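You operate a simulated robot arm through the tools that you are given. There is no shell and no other tool.

You are at the controls of a simulated two-armed robot. One attempt, no reset.

Task
Clear winder A's top guides: tension down to 10 cN, disc into the dispenser, eye into the tray.
Fine: slacken before the arm swings aside; stand the eye up; leave the arm aside and the knob at free.

The check looks at the end state, three seconds after you hand in, the way a careful person would. Anything else that was tipped, shoved, dropped, spilled or broken makes it a failure.

Robot
Two 7-joint arms with fingered hands on one trunk that stands fixed in place. Base frame: the origin is at the foot of the trunk, x ahead of it, y to its left, z up. Units: cm, degrees, N and s.
The left shoulder is at [7, 13.9, 113.3], the right one opposite. With the tool pointing down near the work surface each hand reaches from about 44 to 84 cm from the base axis, measured 20 degrees to its own side. Payload 3.9 kg a hand.
Tool frame (each hand has its own): the origin (TCP) lies between the finger pads and is the grasp point; the fingertips stand 2.9 cm ahead of it; z points along the fingers, y is the line along which they close. The gripper opens to 10 cm; its body begins 3.4 cm behind the TCP. The gripper is a hand of 5 fingers: y runs from the thumb to the fingers, the wrist lies at [-1.5, -10.5, -17.7] in the tool frame.
Orientation is told as [roll, pitch, yaw] about the base's x, y, z axes, in that order, counted from this pose: with the fingers straight down and the wrist toward the robot, the tool's x, y and z point along [0, 1, 0], [1, 0, 0] and [0, 0, -1] of the base frame.

Tools
- The arms move only by the tool arm_command. It takes "left_deltas", "right_deltas" or both (then of equal length, played together; a hand with none holds still); each is a list of rows, each a list of 6 numbers: the shift along the tool's x, y, z in cm, then the turn, a rotation vector about the tool's x, y, z in degrees. In form: [[tx, ty, tz, rx, ry, rz], ...]. A call has 1 to 20 rows; each row shifts and turns the commanded pose from where the row before left it, along the tool's axes as they then stand. Rows are played at 5 a second. More than 5 cm and 8.6 degrees between two rows, and nothing of the call is played. A pose out of reach is approached as far as the arm can. The call stops where the force on the tool passes 40 N (or 10 N more than at its start, if that is more) or the arm is blocked; 0.2 s more then pass. In this call time passes only in rows, and 0.2 s behind the last. The reply holds the time, the measured pose of the TCP, the force on the tool along the base axes, the opening and the grip force, in the units named above and with some noise, with the torque about the TCP (base axes, N m) and any sound that the robot's microphone picked up, and new pictures: "show" is both (left out), scene, wrist or none (wrist: the cameras of the hands that moved).
- Cameras (640 x 400 px; columns grow to the right, rows downward): "scene" is now at [14.08, 1.48, 147.66]; the picture's right is [0.16, -0.99, 0.00], its down [-0.35, -0.06, -0.93] and it looks along [0.92, 0.15, -0.36] (base axes); focal length 251 px, centre (320, 200). "left" rides on the left gripper at [-6.6, -8.6, -12.1] in its tool frame; the picture's right is [-0.76, -0.31, 0.58], its down [0.59, -0.70, 0.40] and it looks along [0.28, 0.64, 0.71] (tool axes); focal length 247 px, centre (320, 200). "right" rides on the right gripper at [6.6, -8.6, -12.1] in its tool frame; the picture's right is [-0.76, 0.31, -0.58], its down [-0.59, -0.70, 0.40] and it looks along [-0.28, 0.64, 0.71] (tool axes); focal length 247 px, centre (320, 200). There is no depth. A picture from a camera that has moved, and an enlarged one, comes with that camera's place and axes in the base frame and with its lens.
- raise_lower(by): slides the trunk up (or, below 0, down) by that many cm; the arms and the scene camera ride with it, the base frame stays. It gives what a move gives, with no picture.
- set_fingers(index, middle, ring, little, thumb_bend, thumb_turn, hand): sets how far each is bent, from 0 (flat) to 1 (curled in); at 0.3 the hand is open as for a grip, at 0.7 the pads meet at the TCP. One left out holds its place. A second passes; each finger stops where it meets its share of the squeeze, and holds until it gets a number again. It is the only way to open and close the hand. It gives what a move gives, with no picture; readings hold the bend of each and the force on index, middle, ring, little, thumb and palm. thumb_turn goes from beside the hand (0) to across from the fingers (1), as for a grip.
- head_to(pan, tilt): turns the head with the scene camera to pan (to the left, within 86 degrees either way) and tilt (down, from -29 to 69), counted from straight ahead of the robot. It gives what a move gives, and a new picture of the scene camera.
- enlarge(camera, box): a new picture of the part [left, top, right, bottom] of that camera's present view, enlarged. It takes no simulated time.
- close_job(): hands the job in; it is judged then, once.

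Nothing tells you positions but the pictures and the camera data. Unless the task says otherwise, let go and move clear before handing in.

The tools are called as a command line: name --argument value ..., lists and objects as JSON in quotes. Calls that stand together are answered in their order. arm_command: Moves the arms, as the interface text tells. Its arguments: {"type":"object","properties":{"left_deltas":{"type":"array"},"right_deltas":{"type":"array"},"show":{"type":"string","enum":["both","scene","wrist","none"]}},"required":[]} The other tools are called the same way: raise_lower (by) moves the trunk up or down; set_fingers (index, middle, ring, little, thumb_bend, thumb_turn, hand) moves the fingers one by one; head_to (pan, tilt) turns the head that bears the scene camera; enlarge (camera, box) takes an enlarged picture of a part of a camera's view; close_job () hands the job in.

At the start:

```text
time: 0.0
left_tool_pos: [39.02, 31.12, 141.05]
left_ee_rot: [0.1, -0.2, 11.9]
left_force: [-0.3, -0.4, 0.0]
left_ft_torque: [0.0, 0.02, 0.04]
left_finger_gap: 9.99
left_finger_force: 0.0
left_shape: jaw
left_bend: [0.3, 0.3, 0.3, 0.3, 0.3, 0.98]
left_finger forces: [0.1, 0.1, 0.0, 0.0, 0.0, 0.2]
right_tool_pos: [50.38, -14.47, 138.99]
right_ee_rot: [-0.1, 0.0, 12.0]
right_force: [-0.2, -0.4, 0.2]
right_ft_torque: [-0.02, 0.0, -0.02]
right_finger_gap: 9.98
right_finger_force: 0.1
right_shape: jaw
right_bend: [0.3, 0.3, 0.3, 0.3, 0.3, 0.98]
right_finger forces: [0.0, 0.0, 0.0, 0.0, 0.0, 0.1]
trunk travel left (down, up): [-77.5, 6.5]
head pan, tilt (commanded): [9.2, 21.0]
```

scene: 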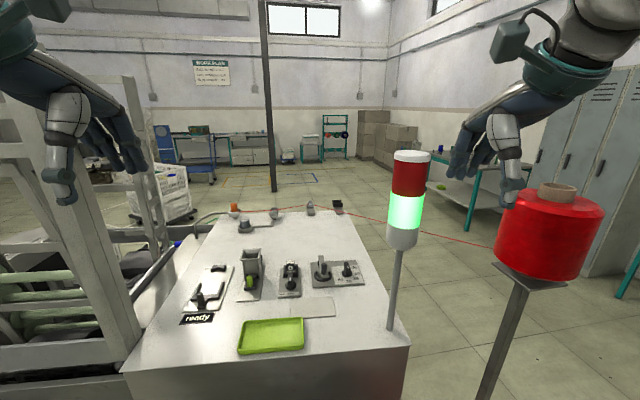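
right: 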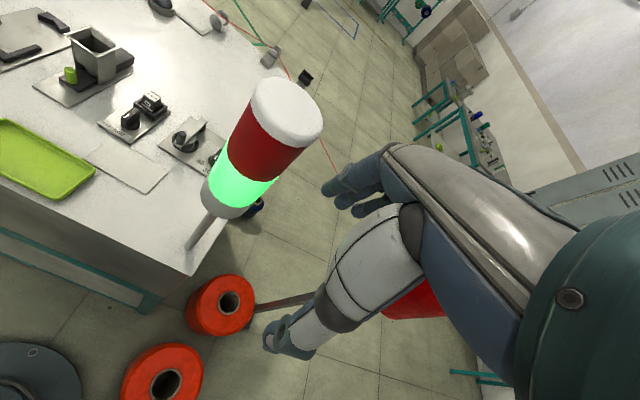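
left: 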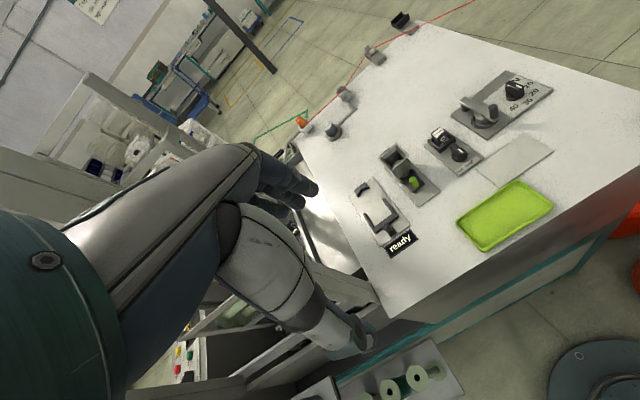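

I see a table top with several small devices, a green tray, a signal lamp showing green and a "ready" label; I need close-ups to tell which parts belong to winder A's guides. Next I enlarge the scene.

enlarge --camera "scene" --box '[170, 230, 380, 360]'

enlarge --camera "left" --box '[340, 60, 570, 260]'

enlarge --camera "right" --box '[0, 0, 250, 200]'

enlarge --camera "scene" --box '[200, 190, 360, 250]'

enlarge --camera "scene" --box '[180, 50, 240, 95]'

```text
3.05 times, centred on (275, 295) of scene
camera zoom: at [14.08, 1.48, 147.66], right [0.16, -0.99, 0.0], down [-0.35, -0.06, -0.93], along [0.92, 0.15, -0.36], focal length 764 px, centre (457, -90)
```

zoom: 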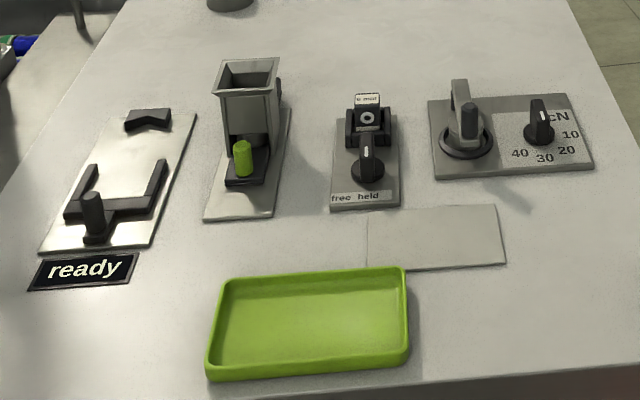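

```text
2.00 times, centred on (455, 160) of left
camera zoom: at [31.92, 23.06, 153.05], right [-0.14, -0.8, -0.58], down [-0.81, 0.43, -0.4], along [0.57, 0.41, -0.71], focal length 494 px, centre (50, 280)
```

zoom: 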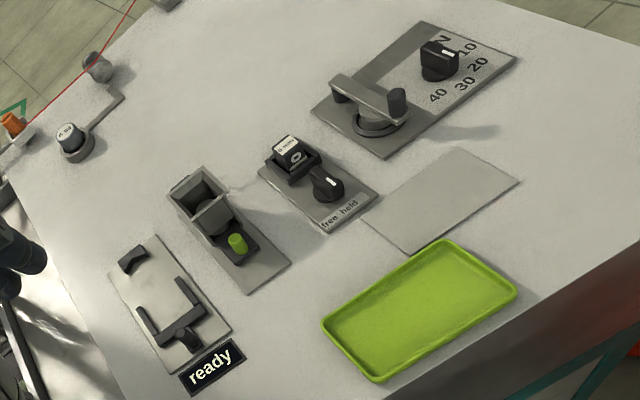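

```text
2.00 times, centred on (125, 100) of right
camera zoom: at [40.53, -9.96, 151.06], right [0.46, -0.68, 0.58], down [-0.57, -0.72, -0.4], along [0.69, -0.15, -0.71], focal length 494 px, centre (710, 400)
```

zoom: 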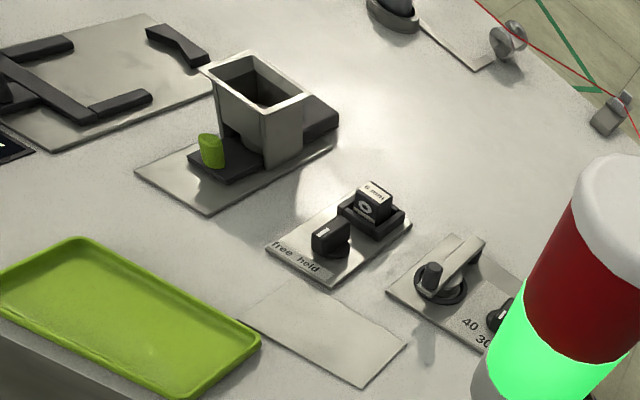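

```text
4.00 times, centred on (280, 220) of scene
camera zoom: at [14.08, 1.48, 147.66], right [0.16, -0.99, 0.0], down [-0.35, -0.06, -0.93], along [0.92, 0.15, -0.36], focal length 1003 px, centre (480, 120)
```

zoom: 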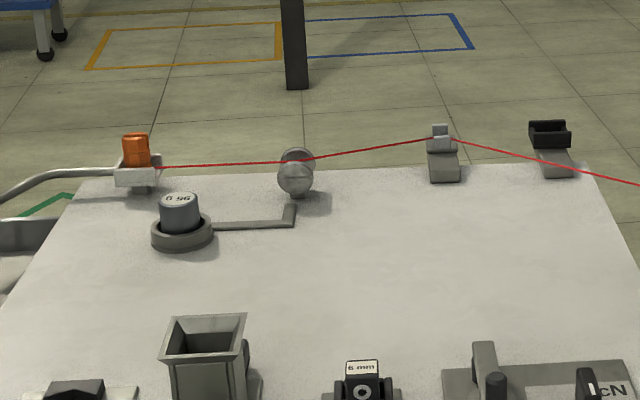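

```text
8.89 times, centred on (210, 72) of scene
camera zoom: at [14.08, 1.48, 147.66], right [0.16, -0.99, 0.0], down [-0.35, -0.06, -0.93], along [0.92, 0.15, -0.36], focal length 2229 px, centre (1298, 1333)
```

zoom: 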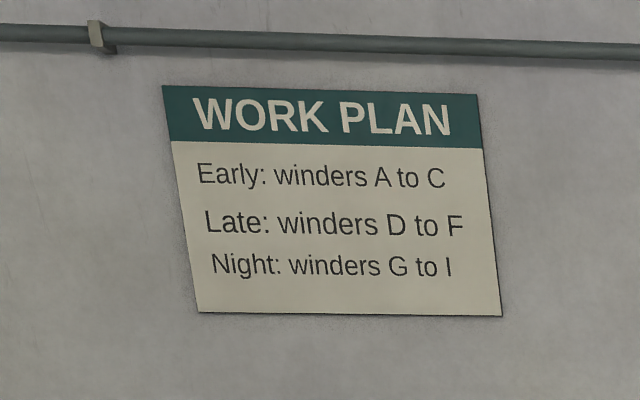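

The bench carries, left to right: a fork device with a "ready" sign, a hopper dispenser with a green button, the eye (6 mm) in its holder with the free/hold knob, and the tensioner with swing arm, disc and cN knob; a green tray and blank plate are nearer. I'll turn the head toward them for a better look.

head_to --pan 14 --tilt 42

```text
time: 0.8
left_tool_pos: [38.94, 31.1, 141.03]
left_ee_rot: [0.1, -0.1, 11.9]
left_force: [0.1, -0.6, -0.7]
left_ft_torque: [0.03, 0.01, -0.02]
left_finger_gap: 9.96
left_finger_force: 0.0
left_shape: jaw
left_bend: [0.3, 0.3, 0.3, 0.3, 0.3, 0.98]
left_finger forces: [0.1, 0.1, 0.0, 0.0, 0.0, 0.0]
right_tool_pos: [50.32, -14.59, 138.92]
right_ee_rot: [0.0, -0.1, 11.8]
right_force: [-0.6, -0.2, 0.1]
right_ft_torque: [-0.05, 0.0, 0.02]
right_finger_gap: 10.0
right_finger_force: 0.0
right_shape: jaw
right_bend: [0.3, 0.3, 0.3, 0.3, 0.3, 0.98]
right_finger forces: [0.0, 0.1, 0.0, 0.0, 0.1, 0.0]
trunk travel left (down, up): [-77.5, 6.5]
head pan, tilt (commanded): [14.0, 42.0]
camera scene: at [13.02, 2.01, 144.39], right [0.24, -0.97, 0.0], down [-0.65, -0.16, -0.74], along [0.72, 0.18, -0.67], focal length 251 px, centre (320, 200)
```

scene: 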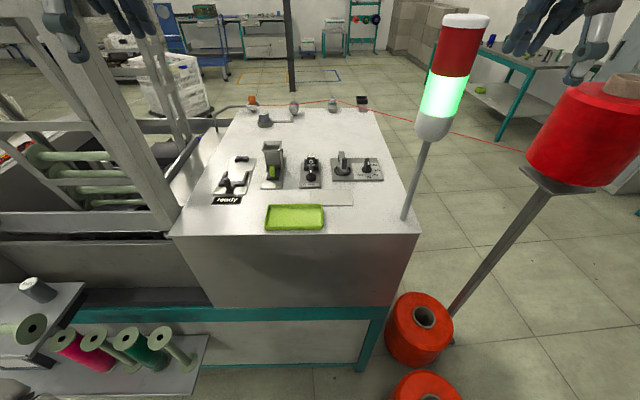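

enlarge --camera "scene" --box '[200, 130, 300, 220]'

enlarge --camera "scene" --box '[290, 140, 400, 210]'

enlarge --camera "scene" --box '[230, 80, 400, 150]'

enlarge --camera "left" --box '[420, 60, 560, 150]'

enlarge --camera "left" --box '[340, 130, 480, 260]'

enlarge --camera "right" --box '[60, 60, 220, 170]'

```text
4.44 times, centred on (250, 175) of scene
camera zoom: at [13.02, 2.01, 144.39], right [0.24, -0.97, 0.0], down [-0.65, -0.16, -0.74], along [0.72, 0.18, -0.67], focal length 1115 px, centre (631, 311)
```

zoom: 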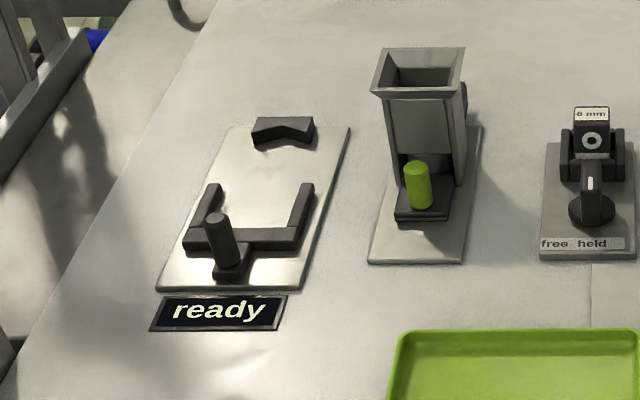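

```text
5.71 times, centred on (345, 175) of scene
camera zoom: at [13.02, 2.01, 144.39], right [0.24, -0.97, 0.0], down [-0.65, -0.16, -0.74], along [0.72, 0.18, -0.67], focal length 1433 px, centre (177, 343)
```

zoom: 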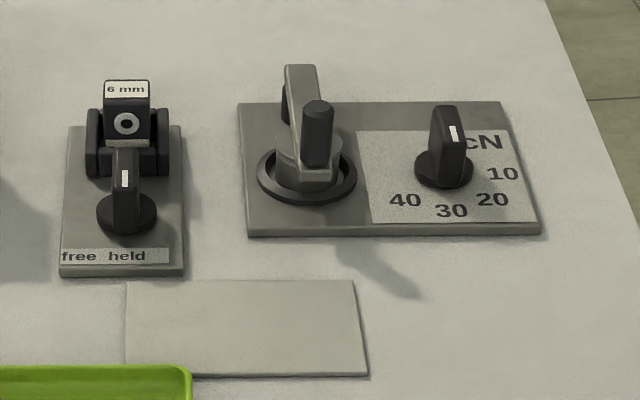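

```text
3.76 times, centred on (315, 115) of scene
camera zoom: at [13.02, 2.01, 144.39], right [0.24, -0.97, 0.0], down [-0.65, -0.16, -0.74], along [0.72, 0.18, -0.67], focal length 944 px, centre (339, 520)
```

zoom: 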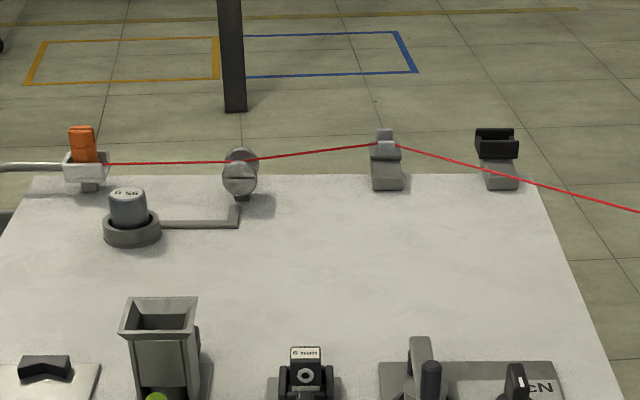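

```text
4.44 times, centred on (490, 105) of left
camera zoom: at [31.92, 23.06, 153.05], right [-0.14, -0.8, -0.58], down [-0.81, 0.43, -0.4], along [0.57, 0.41, -0.71], focal length 1098 px, centre (-436, 622)
```

zoom: 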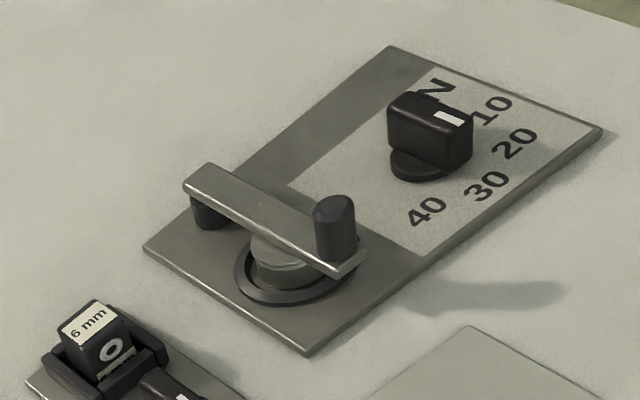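

```text
3.08 times, centred on (410, 195) of left
camera zoom: at [31.92, 23.06, 153.05], right [-0.14, -0.8, -0.58], down [-0.81, 0.43, -0.4], along [0.57, 0.41, -0.71], focal length 760 px, centre (43, 215)
```

zoom: 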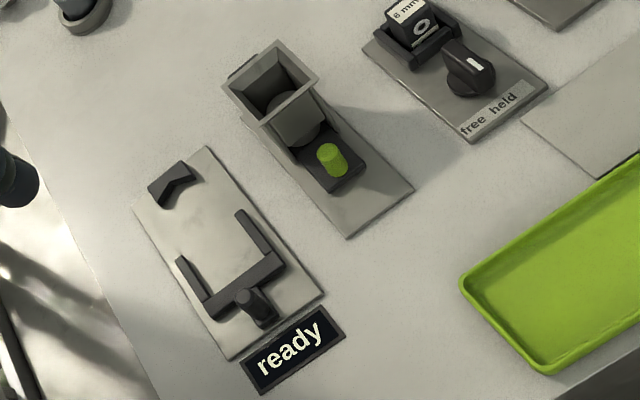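

```text
3.64 times, centred on (140, 115) of right
camera zoom: at [40.53, -9.96, 151.06], right [0.46, -0.68, 0.58], down [-0.57, -0.72, -0.4], along [0.69, -0.15, -0.71], focal length 898 px, centre (974, 509)
```

zoom: 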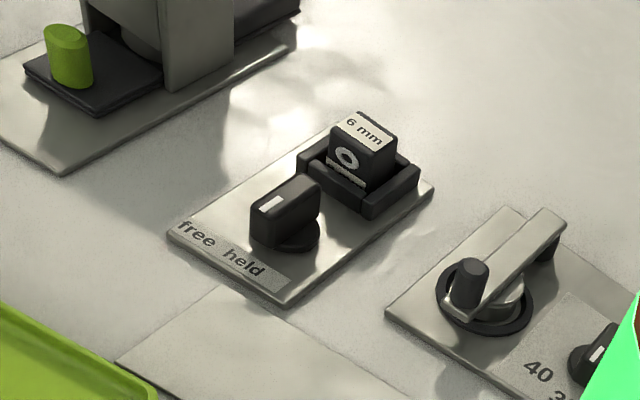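

The tension knob seems to sit near 30 and the eye knob at held; the bench top is at about z = 103.5, with the tensioner around x = 70, y = 3–12. I'll bring the left hand over, clear of the lamp pole (about x = 55, y = -7), to look from close up.

arm_command --left_deltas '[[-2.76, 1.31, 2.29, 0, 0, 0], [-2.76, 1.31, 2.29, 0, 0, 0], [-2.76, 1.31, 2.29, 0, 0, 0], [-2.76, 1.31, 2.29, 0, 0, 0], [-2.76, 1.31, 2.29, 0, 0, 0], [-2.76, 1.31, 2.29, 0, 0, 0], [-2.76, 1.31, 2.29, 0, 0, 0], [0, 0, 0, 0, 0, 8.4], [0, 0, 0, 0, 0, 8.4], [0, 0, 0, 0, 0, 8.4], [0, 0, 0, 0, 0, 8.4], [0, 0, 0, 0, 0, 8.4]]'

```text
time: 3.4
left_tool_pos: [52.0, 14.2, 125.04]
left_ee_rot: [0.0, -0.1, -30.3]
left_force: [0.2, -0.2, 0.3]
left_ft_torque: [-0.02, 0.03, 0.02]
left_finger_gap: 10.01
left_finger_force: 0.0
left_shape: jaw
left_bend: [0.3, 0.3, 0.3, 0.3, 0.3, 0.98]
left_finger forces: [0.0, 0.0, 0.0, 0.1, 0.0, 0.0]
right_tool_pos: [50.45, -14.5, 138.94]
right_ee_rot: [0.1, 0.1, 11.9]
right_force: [0.0, 0.0, 0.0]
right_ft_torque: [-0.02, 0.01, 0.0]
right_finger_gap: 9.97
right_finger_force: 0.0
right_shape: jaw
right_bend: [0.3, 0.3, 0.3, 0.3, 0.3, 0.98]
right_finger forces: [0.0, 0.0, 0.1, 0.1, 0.0, 0.0]
trunk travel left (down, up): [-77.5, 6.5]
head pan, tilt (commanded): [14.0, 42.0]
camera scene: at [13.07, 2.03, 144.38], right [0.24, -0.97, 0.0], down [-0.65, -0.16, -0.74], along [0.72, 0.18, -0.67], focal length 251 px, centre (320, 200)
camera left: at [41.28, 12.89, 137.0], right [-0.65, -0.5, -0.58], down [-0.31, 0.86, -0.4], along [0.7, -0.08, -0.71], focal length 247 px, centre (320, 200)
```

scene: 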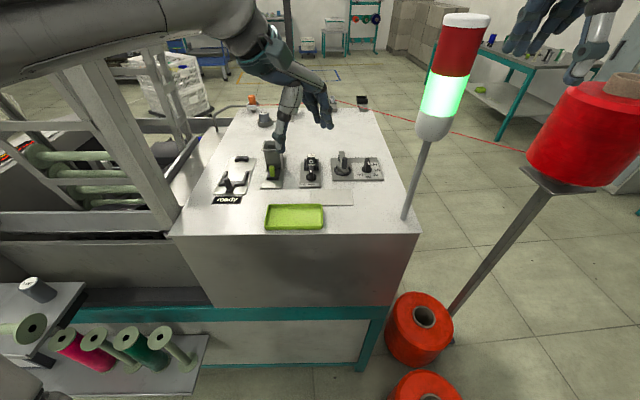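
left: 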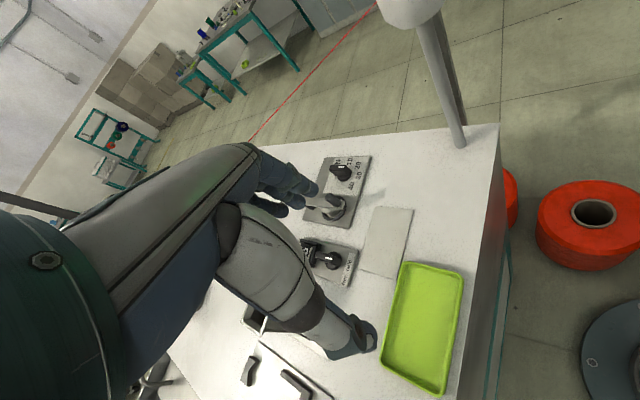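

enlarge --camera "left" --box '[290, 140, 420, 300]'

enlarge --camera "left" --box '[290, 145, 390, 235]'

```text
2.50 times, centred on (355, 220) of left
camera zoom: at [41.28, 12.89, 137.0], right [-0.65, -0.5, -0.58], down [-0.31, 0.86, -0.4], along [0.7, -0.08, -0.71], focal length 617 px, centre (232, 150)
```

zoom: 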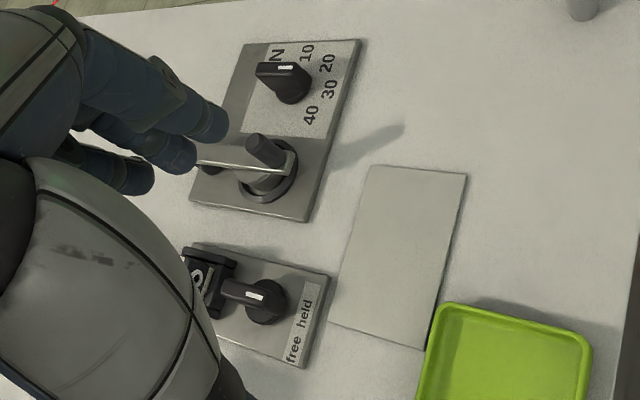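

```text
4.44 times, centred on (340, 190) of left
camera zoom: at [41.28, 12.89, 137.0], right [-0.65, -0.5, -0.58], down [-0.31, 0.86, -0.4], along [0.7, -0.08, -0.71], focal length 1098 px, centre (231, 244)
```

zoom: 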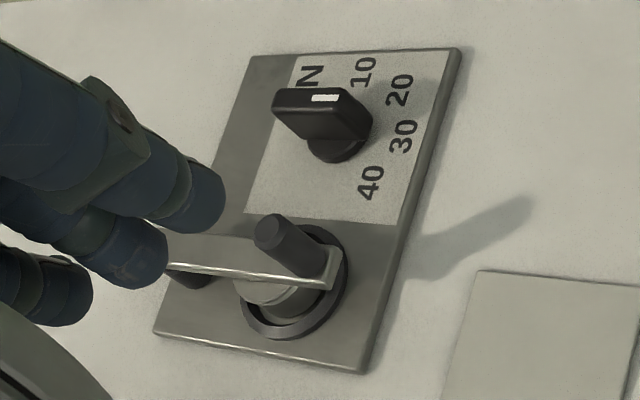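

Bench devices are rotated about 15° in yaw: tension knob at about (70.6, 3.2) pointing to 30 with 10 a quarter turn to the right; the arm's pivot is at the back (72.5, 10.5), handle at (65.5, 8.9). I'll curl the unneeded fingers to make a slim index/thumb pinch and look at it.

set_fingers --hand "left" --middle 1 --ring 1 --little 1

enlarge --camera "left" --box '[100, 100, 420, 400]'

enlarge --camera "scene" --box '[210, 30, 400, 230]'

```text
time: 4.4
left_tool_pos: [51.91, 14.22, 125.05]
left_ee_rot: [0.0, 0.1, -30.0]
left_force: [-1.0, 0.2, 0.0]
left_ft_torque: [0.01, 0.01, -0.03]
left_finger_gap: 9.86
left_finger_force: 0.1
left_shape: fingers
left_bend: [0.3, 1.0, 1.0, 1.0, 0.3, 0.98]
left_finger forces: [0.0, 0.0, 0.0, 0.0, 0.0, 0.0]
right_tool_pos: [50.33, -14.54, 139.07]
right_ee_rot: [0.0, 0.0, 11.9]
right_force: [0.1, -0.7, -0.4]
right_ft_torque: [-0.01, 0.01, -0.01]
right_finger_gap: 9.99
right_finger_force: 0.0
right_shape: jaw
right_bend: [0.3, 0.3, 0.3, 0.3, 0.3, 0.98]
right_finger forces: [0.0, 0.0, 0.1, 0.0, 0.0, 0.1]
trunk travel left (down, up): [-77.5, 6.5]
head pan, tilt (commanded): [14.0, 42.0]
```

```text
1.33 times, centred on (260, 250) of left
camera zoom: at [41.21, 12.86, 137.03], right [-0.64, -0.5, -0.58], down [-0.31, 0.86, -0.4], along [0.7, -0.08, -0.71], focal length 329 px, centre (400, 133)
```

zoom: 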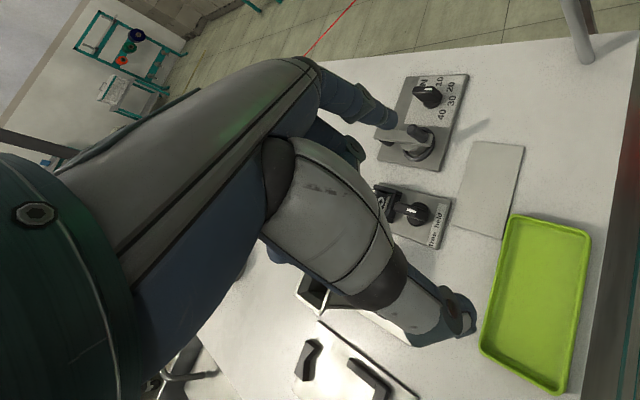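

```text
2.00 times, centred on (305, 130) of scene
camera zoom: at [13.01, 2.02, 144.39], right [0.24, -0.97, 0.0], down [-0.65, -0.16, -0.74], along [0.72, 0.18, -0.67], focal length 502 px, centre (350, 340)
```

zoom: 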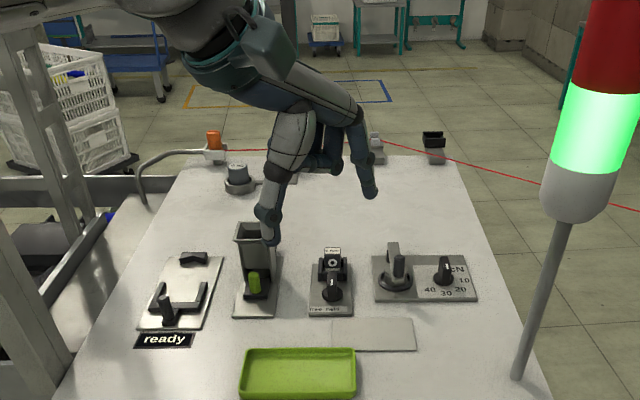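

The index fingertip sits about 6 cm ahead of the TCP and the thumb 6 cm behind it. I'll move above the tension knob and tilt the hand 30° so only the index points down, then check before touching.

arm_command --left_deltas '[[0.37, 3.69, 1.35, 0, 0, 0], [0.37, 3.69, 1.35, 0, 0, 0], [0.37, 3.69, 1.35, 0, 0, 0], [0.37, 3.69, 1.35, 0, 0, 0], [0, 0, 0, 0, 0, -5], [0, 0, 0, 7.5, 0, 0], [0, 0, 0, 7.5, 0, 0], [0, 0, 0, 7.5, 0, 0], [0, 0, 0, 7.5, 0, 0]]'

```text
time: 6.4
left_tool_pos: [63.57, 11.0, 117.75]
left_ee_rot: [-0.1, 30.0, -25.2]
left_force: [-0.3, 0.4, 0.9]
left_ft_torque: [0.0, 0.0, -0.02]
left_finger_gap: 9.84
left_finger_force: 0.1
left_shape: fingers
left_bend: [0.3, 1.0, 1.0, 1.0, 0.3, 0.98]
left_finger forces: [0.1, 0.0, 0.1, 0.1, 0.1, 0.1]
left hand out of reach, approached as far as the arm can: row 8, 9
right_tool_pos: [50.39, -14.36, 138.99]
right_ee_rot: [-0.1, 0.0, 11.8]
right_force: [0.5, 0.0, 0.2]
right_ft_torque: [0.03, -0.03, 0.0]
right_finger_gap: 9.96
right_finger_force: 0.0
right_shape: jaw
right_bend: [0.3, 0.3, 0.3, 0.3, 0.3, 0.98]
right_finger forces: [0.1, 0.1, 0.1, 0.0, 0.0, 0.1]
trunk travel left (down, up): [-77.5, 6.5]
head pan, tilt (commanded): [14.0, 42.0]
camera scene: at [13.1, 2.15, 144.38], right [0.24, -0.97, 0.0], down [-0.65, -0.16, -0.74], along [0.72, 0.18, -0.67], focal length 251 px, centre (320, 200)
camera left: at [59.63, 5.47, 132.44], right [-0.82, -0.45, -0.35], down [-0.48, 0.88, 0.01], along [0.3, 0.17, -0.94], focal length 247 px, centre (320, 200)
```

scene: 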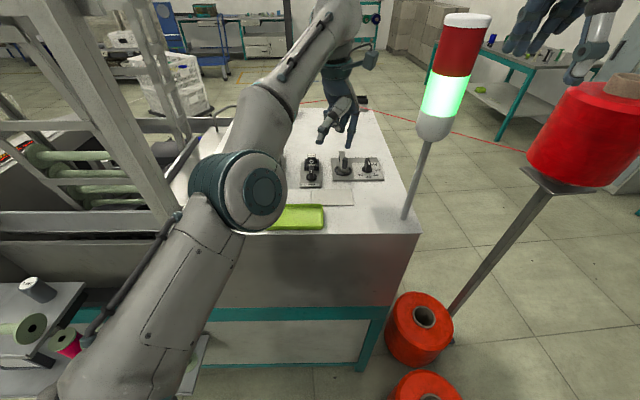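
left: 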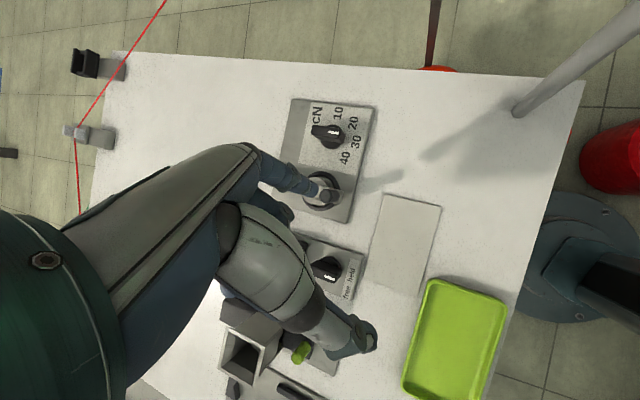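

The tilt works but is at the edge of reach; the wrist camera now gives an almost top-down view. I'll raise the trunk for more reach and enlarge.

enlarge --camera "left" --box '[230, 80, 400, 240]'

enlarge --camera "left" --box '[200, 210, 400, 400]'

enlarge --camera "scene" --box '[260, 60, 420, 220]'

```text
2.50 times, centred on (315, 160) of left
camera zoom: at [59.63, 5.47, 132.44], right [-0.82, -0.45, -0.35], down [-0.48, 0.88, 0.01], along [0.3, 0.17, -0.94], focal length 617 px, centre (332, 300)
```

zoom: 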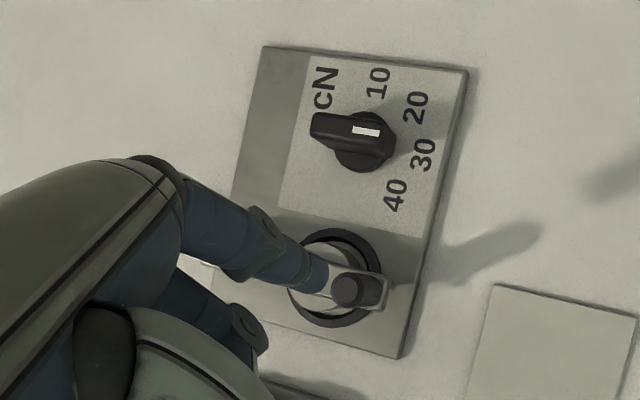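

```text
2.11 times, centred on (300, 305) of left
camera zoom: at [59.63, 5.47, 132.44], right [-0.82, -0.45, -0.35], down [-0.48, 0.88, 0.01], along [0.3, 0.17, -0.94], focal length 520 px, centre (362, -21)
```

zoom: 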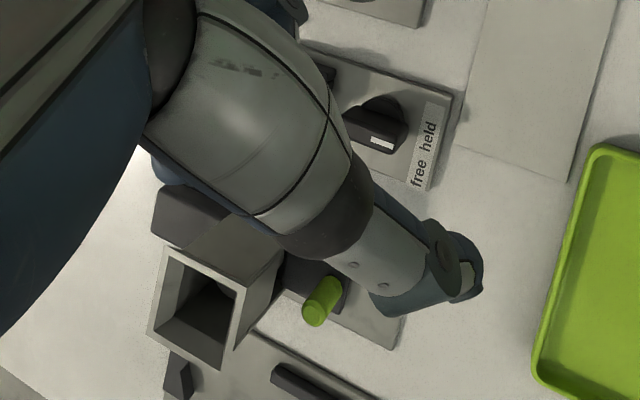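

```text
2.50 times, centred on (340, 140) of scene
camera zoom: at [13.1, 2.15, 144.38], right [0.24, -0.97, 0.0], down [-0.65, -0.16, -0.74], along [0.72, 0.18, -0.67], focal length 627 px, centre (270, 350)
```

zoom: 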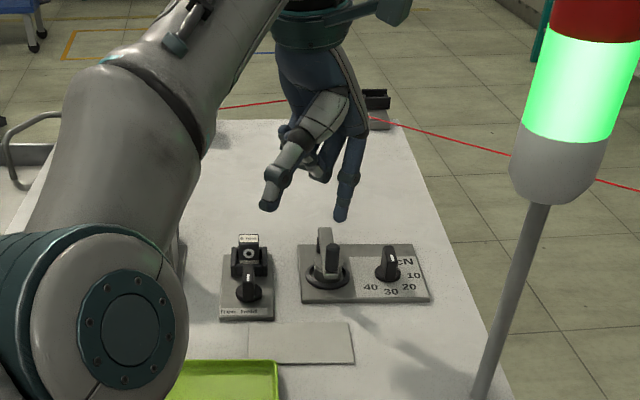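

raise_lower --by 6.4

```text
time: 7.5
left_tool_pos: [63.57, 10.74, 124.22]
left_ee_rot: [0.0, 30.0, -25.1]
left_force: [-0.2, -0.7, -0.8]
left_ft_torque: [0.0, 0.0, 0.03]
left_finger_gap: 9.85
left_finger_force: 0.0
left_shape: fingers
left_bend: [0.3, 1.0, 1.0, 1.0, 0.3, 0.98]
left_finger forces: [0.0, 0.1, 0.0, 0.0, 0.0, 0.0]
right_tool_pos: [50.45, -14.53, 145.44]
right_ee_rot: [0.0, -0.1, 11.9]
right_force: [-0.6, -0.4, -0.5]
right_ft_torque: [0.01, 0.01, -0.02]
right_finger_gap: 9.96
right_finger_force: 0.1
right_shape: jaw
right_bend: [0.3, 0.3, 0.3, 0.3, 0.3, 0.98]
right_finger forces: [0.0, 0.1, 0.0, 0.1, 0.1, 0.1]
trunk travel left (down, up): [-83.9, 0.1]
head pan, tilt (commanded): [14.0, 42.0]
```

arm_command --left_deltas '[[-0.71, 2.03, 1.37, 0, 0, 0], [-0.71, 2.03, 1.37, 0, 0, 0], [-0.72, 2.02, 1.37, 0, 0, 0]]'

```text
time: 8.3
left_tool_pos: [65.63, 7.56, 117.57]
left_ee_rot: [0.1, 30.0, -25.2]
left_force: [-0.3, 0.5, -0.8]
left_ft_torque: [-0.02, 0.02, 0.01]
left_finger_gap: 9.85
left_finger_force: 0.1
left_shape: fingers
left_bend: [0.3, 1.0, 1.0, 1.0, 0.3, 0.98]
left_finger forces: [0.0, 0.0, 0.0, 0.1, 0.0, 0.1]
right_tool_pos: [50.45, -14.45, 145.47]
right_ee_rot: [0.0, 0.0, 11.8]
right_force: [0.8, -0.2, 0.4]
right_ft_torque: [0.0, 0.02, -0.02]
right_finger_gap: 10.01
right_finger_force: 0.0
right_shape: jaw
right_bend: [0.3, 0.3, 0.3, 0.3, 0.3, 0.98]
right_finger forces: [0.0, 0.0, 0.0, 0.0, 0.0, 0.0]
trunk travel left (down, up): [-83.9, 0.1]
head pan, tilt (commanded): [14.0, 42.0]
camera scene: at [13.1, 1.97, 150.78], right [0.24, -0.97, 0.0], down [-0.65, -0.16, -0.74], along [0.72, 0.18, -0.67], focal length 251 px, centre (320, 200)
camera left: at [61.52, 2.11, 132.25], right [-0.82, -0.45, -0.35], down [-0.48, 0.88, 0.01], along [0.3, 0.17, -0.94], focal length 247 px, centre (320, 200)
```

scene: 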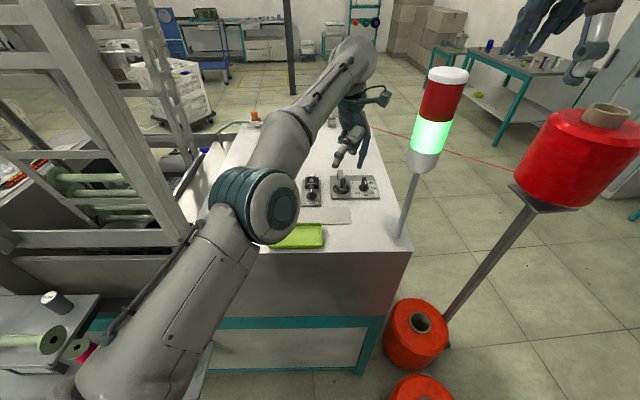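
left: 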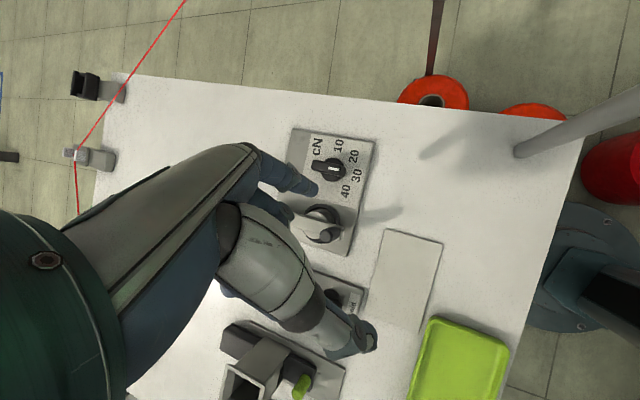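

enlarge --camera "left" --box '[250, 110, 400, 260]'

enlarge --camera "scene" --box '[290, 100, 400, 220]'

```text
2.67 times, centred on (325, 185) of left
camera zoom: at [61.52, 2.11, 132.25], right [-0.82, -0.45, -0.35], down [-0.48, 0.88, 0.01], along [0.3, 0.17, -0.94], focal length 659 px, centre (307, 240)
```

zoom: 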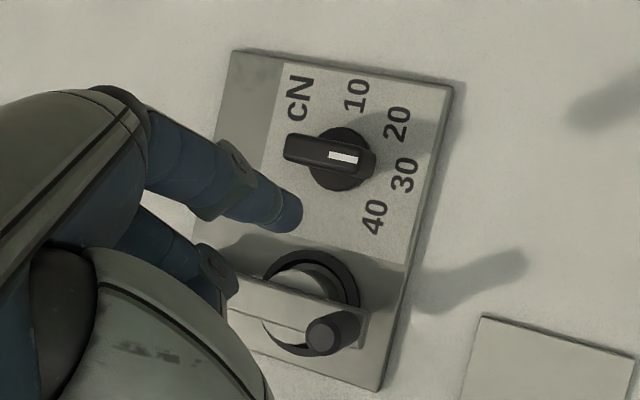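

```text
3.33 times, centred on (345, 160) of scene
camera zoom: at [13.1, 1.97, 150.78], right [0.24, -0.97, 0.0], down [-0.65, -0.16, -0.74], along [0.72, 0.18, -0.67], focal length 836 px, centre (237, 333)
```

zoom: 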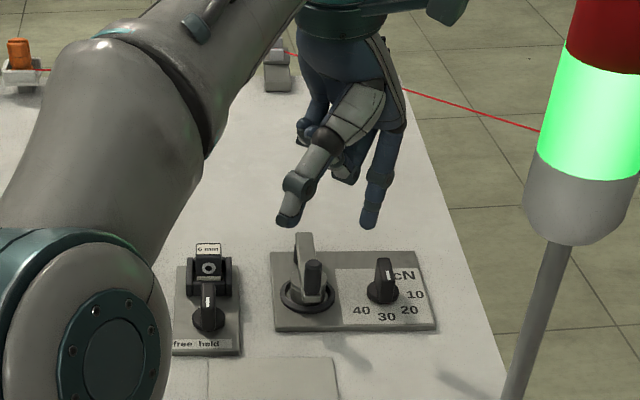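

The fingertip is about 5 cm above and just left of the pointer end of the tension knob. I'll descend beside the knob.

arm_command --left_deltas '[[0, 1.0, 1.732, 0, 0, 0], [0, 1.0, 1.732, 0, 0, 0], [0, 1.0, 1.732, 0, 0, 0]]'

enlarge --camera "left" --box '[250, 110, 400, 260]'

enlarge --camera "scene" --box '[300, 130, 400, 220]'

```text
time: 9.1
left_tool_pos: [65.55, 7.33, 111.61]
left_ee_rot: [0.1, 30.0, -25.1]
left_force: [0.6, -0.6, -0.2]
left_ft_torque: [-0.01, 0.0, -0.02]
left_finger_gap: 9.83
left_finger_force: 0.2
left_shape: fingers
left_bend: [0.3, 1.0, 1.0, 1.0, 0.3, 0.98]
left_finger forces: [0.0, 0.0, 0.0, 0.1, 0.1, 0.1]
right_tool_pos: [50.38, -14.53, 145.54]
right_ee_rot: [0.0, 0.0, 11.9]
right_force: [-0.1, -0.2, -0.6]
right_ft_torque: [-0.03, -0.04, 0.01]
right_finger_gap: 9.96
right_finger_force: 0.0
right_shape: jaw
right_bend: [0.3, 0.3, 0.3, 0.3, 0.3, 0.98]
right_finger forces: [0.0, 0.1, 0.0, 0.1, 0.1, 0.0]
trunk travel left (down, up): [-83.9, 0.1]
head pan, tilt (commanded): [14.0, 42.0]
camera scene: at [13.02, 2.02, 150.79], right [0.24, -0.97, 0.0], down [-0.65, -0.16, -0.74], along [0.72, 0.18, -0.67], focal length 251 px, centre (320, 200)
camera left: at [61.59, 2.1, 126.31], right [-0.82, -0.45, -0.35], down [-0.48, 0.88, 0.01], along [0.3, 0.17, -0.94], focal length 247 px, centre (320, 200)
```

scene: 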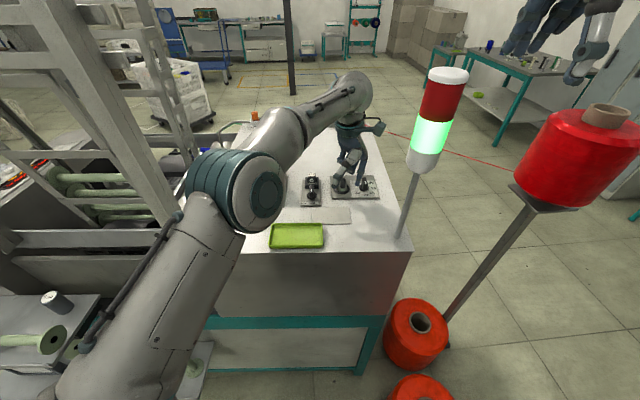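
left: 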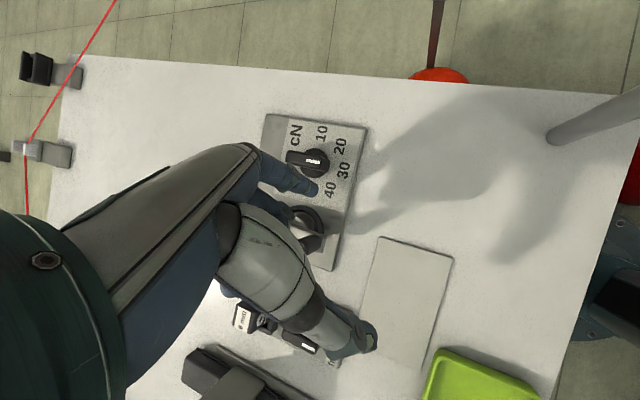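

```text
2.67 times, centred on (325, 185) of left
camera zoom: at [61.59, 2.1, 126.31], right [-0.82, -0.45, -0.35], down [-0.48, 0.88, 0.01], along [0.3, 0.17, -0.94], focal length 659 px, centre (307, 240)
```

zoom: 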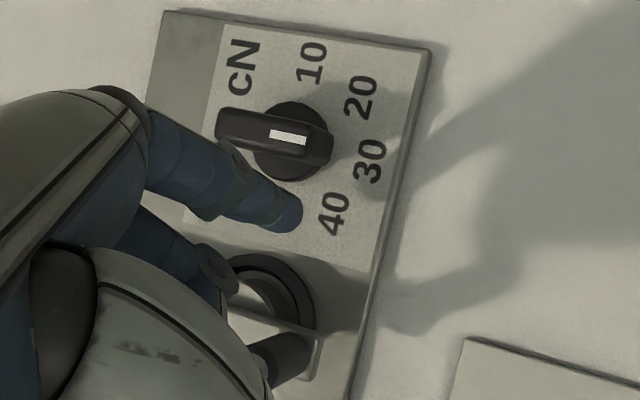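

```text
4.44 times, centred on (350, 175) of scene
camera zoom: at [13.02, 2.02, 150.79], right [0.24, -0.97, 0.0], down [-0.65, -0.16, -0.74], along [0.72, 0.18, -0.67], focal length 1115 px, centre (187, 311)
```

zoom: 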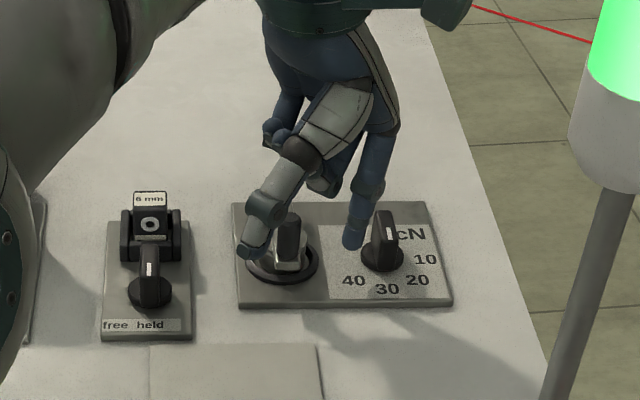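

The index is beside the knob with ~1 cm of clearance; handle and curled fingers look clear. I'll go down 0.9 cm and push the pointer in the first part of its arc, then check.

arm_command --left_deltas '[[0, 0.45, 0.78, 0, 0, 0], [-0.343, 0.266, -0.153, 0, 0, 0], [-0.343, 0.266, -0.154, 0, 0, 0], [-0.55, 0.084, -0.049, 0, 0, 0], [-0.506, 0.206, -0.119, 0, 0, 0]]'

enlarge --camera "left" --box '[250, 110, 400, 260]'

enlarge --camera "scene" --box '[300, 130, 400, 220]'

```text
time: 10.3
left_tool_pos: [65.76, 5.36, 110.91]
left_ee_rot: [0.1, 30.0, -25.1]
left_force: [-0.4, 1.0, 0.3]
left_ft_torque: [0.04, -0.02, 0.04]
left_finger_gap: 9.67
left_finger_force: 1.3
left_shape: fingers
left_bend: [0.31, 1.0, 1.0, 1.0, 0.3, 0.98]
left_finger forces: [1.9, 0.0, 0.0, 0.0, 0.1, 0.0]
right_tool_pos: [50.38, -14.62, 145.38]
right_ee_rot: [0.0, 0.0, 11.8]
right_force: [0.5, 0.9, 0.6]
right_ft_torque: [0.0, 0.04, 0.01]
right_finger_gap: 9.99
right_finger_force: 0.1
right_shape: jaw
right_bend: [0.3, 0.3, 0.3, 0.3, 0.3, 0.98]
right_finger forces: [0.0, 0.0, 0.0, 0.0, 0.0, 0.0]
trunk travel left (down, up): [-83.9, 0.1]
head pan, tilt (commanded): [14.0, 42.0]
camera scene: at [12.98, 1.97, 150.79], right [0.24, -0.97, 0.0], down [-0.65, -0.16, -0.74], along [0.72, 0.18, -0.67], focal length 251 px, centre (320, 200)
camera left: at [61.7, 0.07, 125.44], right [-0.82, -0.45, -0.35], down [-0.48, 0.88, 0.01], along [0.3, 0.17, -0.94], focal length 247 px, centre (320, 200)
```

scene: 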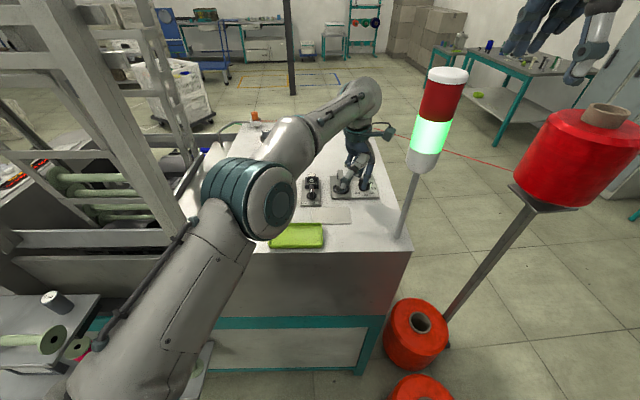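
left: 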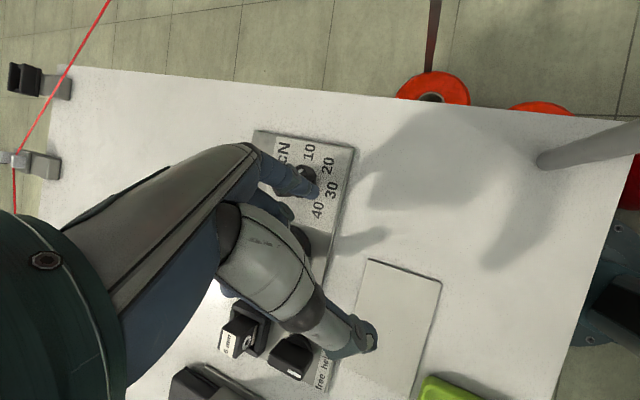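

```text
2.67 times, centred on (325, 185) of left
camera zoom: at [61.7, 0.07, 125.44], right [-0.82, -0.45, -0.35], down [-0.48, 0.88, 0.01], along [0.3, 0.17, -0.94], focal length 659 px, centre (307, 240)
```

zoom: 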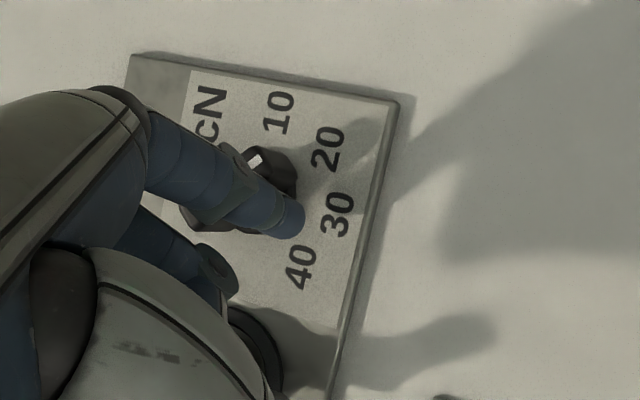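

```text
4.44 times, centred on (350, 175) of scene
camera zoom: at [12.98, 1.97, 150.79], right [0.24, -0.97, 0.0], down [-0.65, -0.16, -0.74], along [0.72, 0.18, -0.67], focal length 1115 px, centre (187, 311)
```

zoom: 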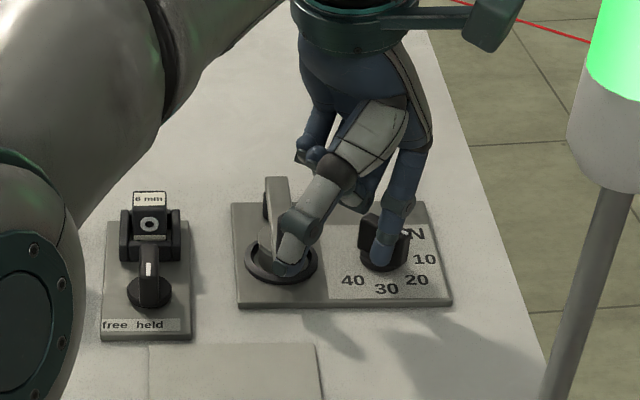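

The knob is turning (index ~2 N, no other forces). I'll continue the arc.

arm_command --left_deltas '[[-0.428, 0.312, -0.18, 0, 0, 0], [-0.32, 0.396, -0.229, 0, 0, 0], [-0.191, 0.456, -0.263, 0, 0, 0]]'

enlarge --camera "left" --box '[250, 110, 400, 260]'

enlarge --camera "scene" --box '[300, 130, 400, 220]'

```text
time: 11.1
left_tool_pos: [66.32, 3.98, 110.66]
left_ee_rot: [0.0, 29.9, -25.1]
left_force: [-1.8, -1.1, 0.8]
left_ft_torque: [-0.05, 0.03, -0.11]
left_finger_gap: 9.65
left_finger_force: 0.7
left_shape: fingers
left_bend: [0.31, 1.0, 1.0, 1.0, 0.3, 0.98]
left_finger forces: [1.8, 0.0, 0.1, 0.0, 0.0, 0.1]
right_tool_pos: [50.27, -14.54, 145.42]
right_ee_rot: [0.0, 0.0, 11.9]
right_force: [-0.1, 0.2, -0.8]
right_ft_torque: [0.01, -0.01, 0.01]
right_finger_gap: 9.99
right_finger_force: 0.0
right_shape: jaw
right_bend: [0.3, 0.3, 0.3, 0.3, 0.3, 0.98]
right_finger forces: [0.0, 0.0, 0.0, 0.0, 0.0, 0.0]
trunk travel left (down, up): [-83.9, 0.1]
head pan, tilt (commanded): [14.0, 42.0]
camera scene: at [12.99, 2.01, 150.79], right [0.24, -0.97, 0.0], down [-0.65, -0.16, -0.74], along [0.72, 0.18, -0.67], focal length 251 px, centre (320, 200)
camera left: at [62.37, -1.31, 125.35], right [-0.82, -0.45, -0.35], down [-0.48, 0.88, 0.0], along [0.3, 0.17, -0.94], focal length 247 px, centre (320, 200)
```

scene: 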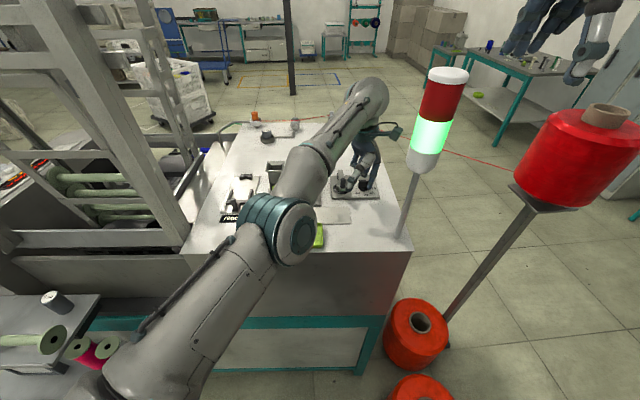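
left: 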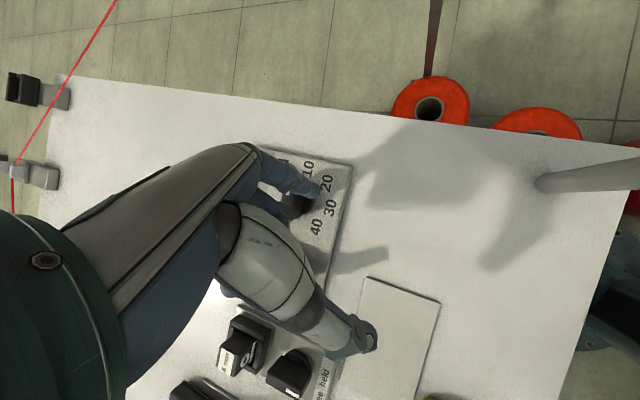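

```text
2.67 times, centred on (325, 185) of left
camera zoom: at [62.37, -1.31, 125.35], right [-0.82, -0.45, -0.35], down [-0.48, 0.88, 0.0], along [0.3, 0.17, -0.94], focal length 659 px, centre (307, 240)
```

zoom: 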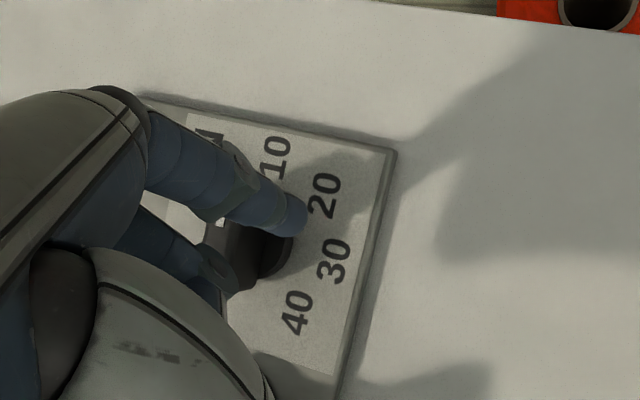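

```text
4.44 times, centred on (350, 175) of scene
camera zoom: at [12.99, 2.01, 150.79], right [0.24, -0.97, 0.0], down [-0.65, -0.16, -0.74], along [0.72, 0.18, -0.67], focal length 1115 px, centre (187, 311)
```

zoom: 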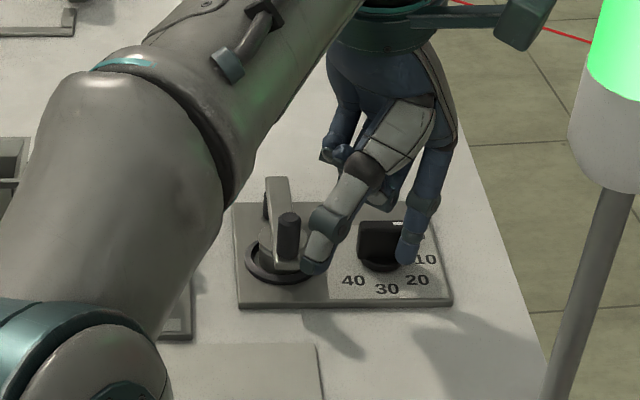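

The knob now looks to point near 10. I'll back off and lift to read it.

arm_command --left_deltas '[[-0.64, -0.66, 0.38, 0, 0, 0], [0, -1.5, -2.6, 0, 0, 0], [1.8, -1.7, -2.0, 0, 0, 0], [2.0, -1.0, -1.0, 0, 0, 0]]'

enlarge --camera "left" --box '[230, 60, 400, 230]'

enlarge --camera "scene" --box '[300, 130, 400, 220]'

```text
time: 12.1
left_tool_pos: [65.7, 8.97, 117.19]
left_ee_rot: [0.0, 30.1, -25.2]
left_force: [0.0, 1.1, 0.8]
left_ft_torque: [0.0, 0.0, -0.01]
left_finger_gap: 9.83
left_finger_force: 0.0
left_shape: fingers
left_bend: [0.3, 1.0, 1.0, 1.0, 0.3, 0.98]
left_finger forces: [0.0, 0.0, 0.0, 0.0, 0.0, 0.0]
left hand out of reach, approached as far as the arm can: row 1, 2, 3, 4
right_tool_pos: [50.41, -14.44, 145.45]
right_ee_rot: [-0.1, 0.0, 12.0]
right_force: [-0.3, 1.5, 0.3]
right_ft_torque: [0.0, 0.0, 0.04]
right_finger_gap: 9.98
right_finger_force: 0.1
right_shape: jaw
right_bend: [0.3, 0.3, 0.3, 0.3, 0.3, 0.98]
right_finger forces: [0.1, 0.0, 0.0, 0.0, 0.0, 0.1]
trunk travel left (down, up): [-83.9, 0.1]
head pan, tilt (commanded): [14.0, 42.0]
camera scene: at [13.04, 2.13, 150.78], right [0.24, -0.97, 0.0], down [-0.65, -0.16, -0.74], along [0.72, 0.18, -0.67], focal length 251 px, centre (320, 200)
camera left: at [61.84, 3.6, 131.83], right [-0.82, -0.45, -0.35], down [-0.48, 0.88, 0.01], along [0.3, 0.17, -0.94], focal length 247 px, centre (320, 200)
```

scene: 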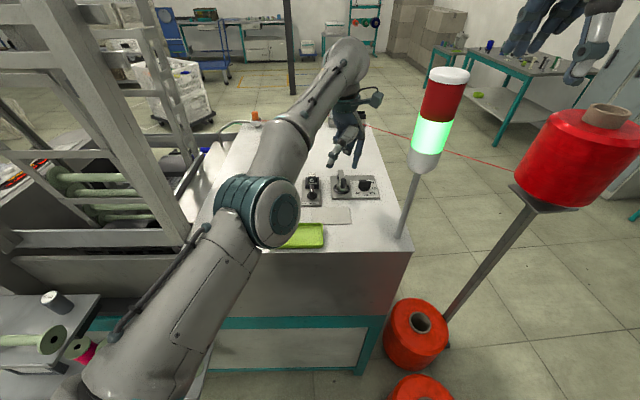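
left: 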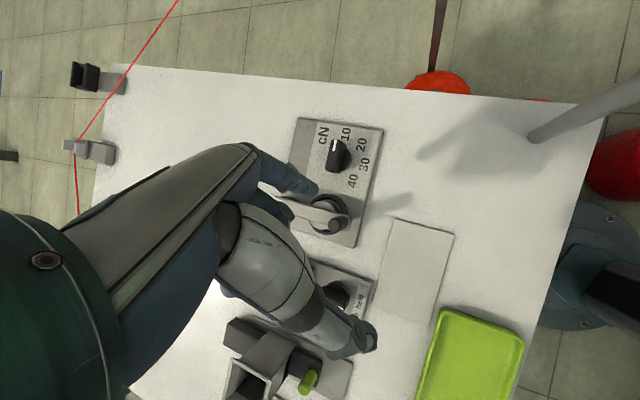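

```text
2.35 times, centred on (315, 145) of left
camera zoom: at [61.84, 3.6, 131.83], right [-0.82, -0.45, -0.35], down [-0.48, 0.88, 0.01], along [0.3, 0.17, -0.94], focal length 581 px, centre (332, 329)
```

zoom: 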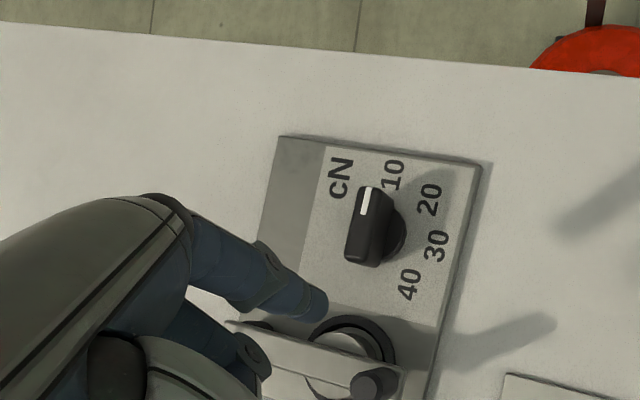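

```text
4.44 times, centred on (350, 175) of scene
camera zoom: at [13.04, 2.13, 150.78], right [0.24, -0.97, 0.0], down [-0.65, -0.16, -0.74], along [0.72, 0.18, -0.67], focal length 1115 px, centre (187, 311)
```

zoom: 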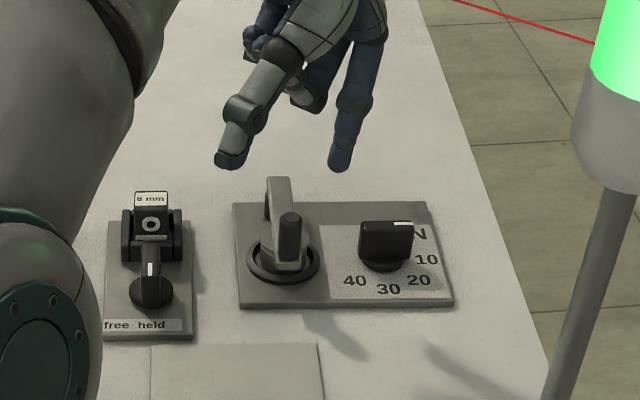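

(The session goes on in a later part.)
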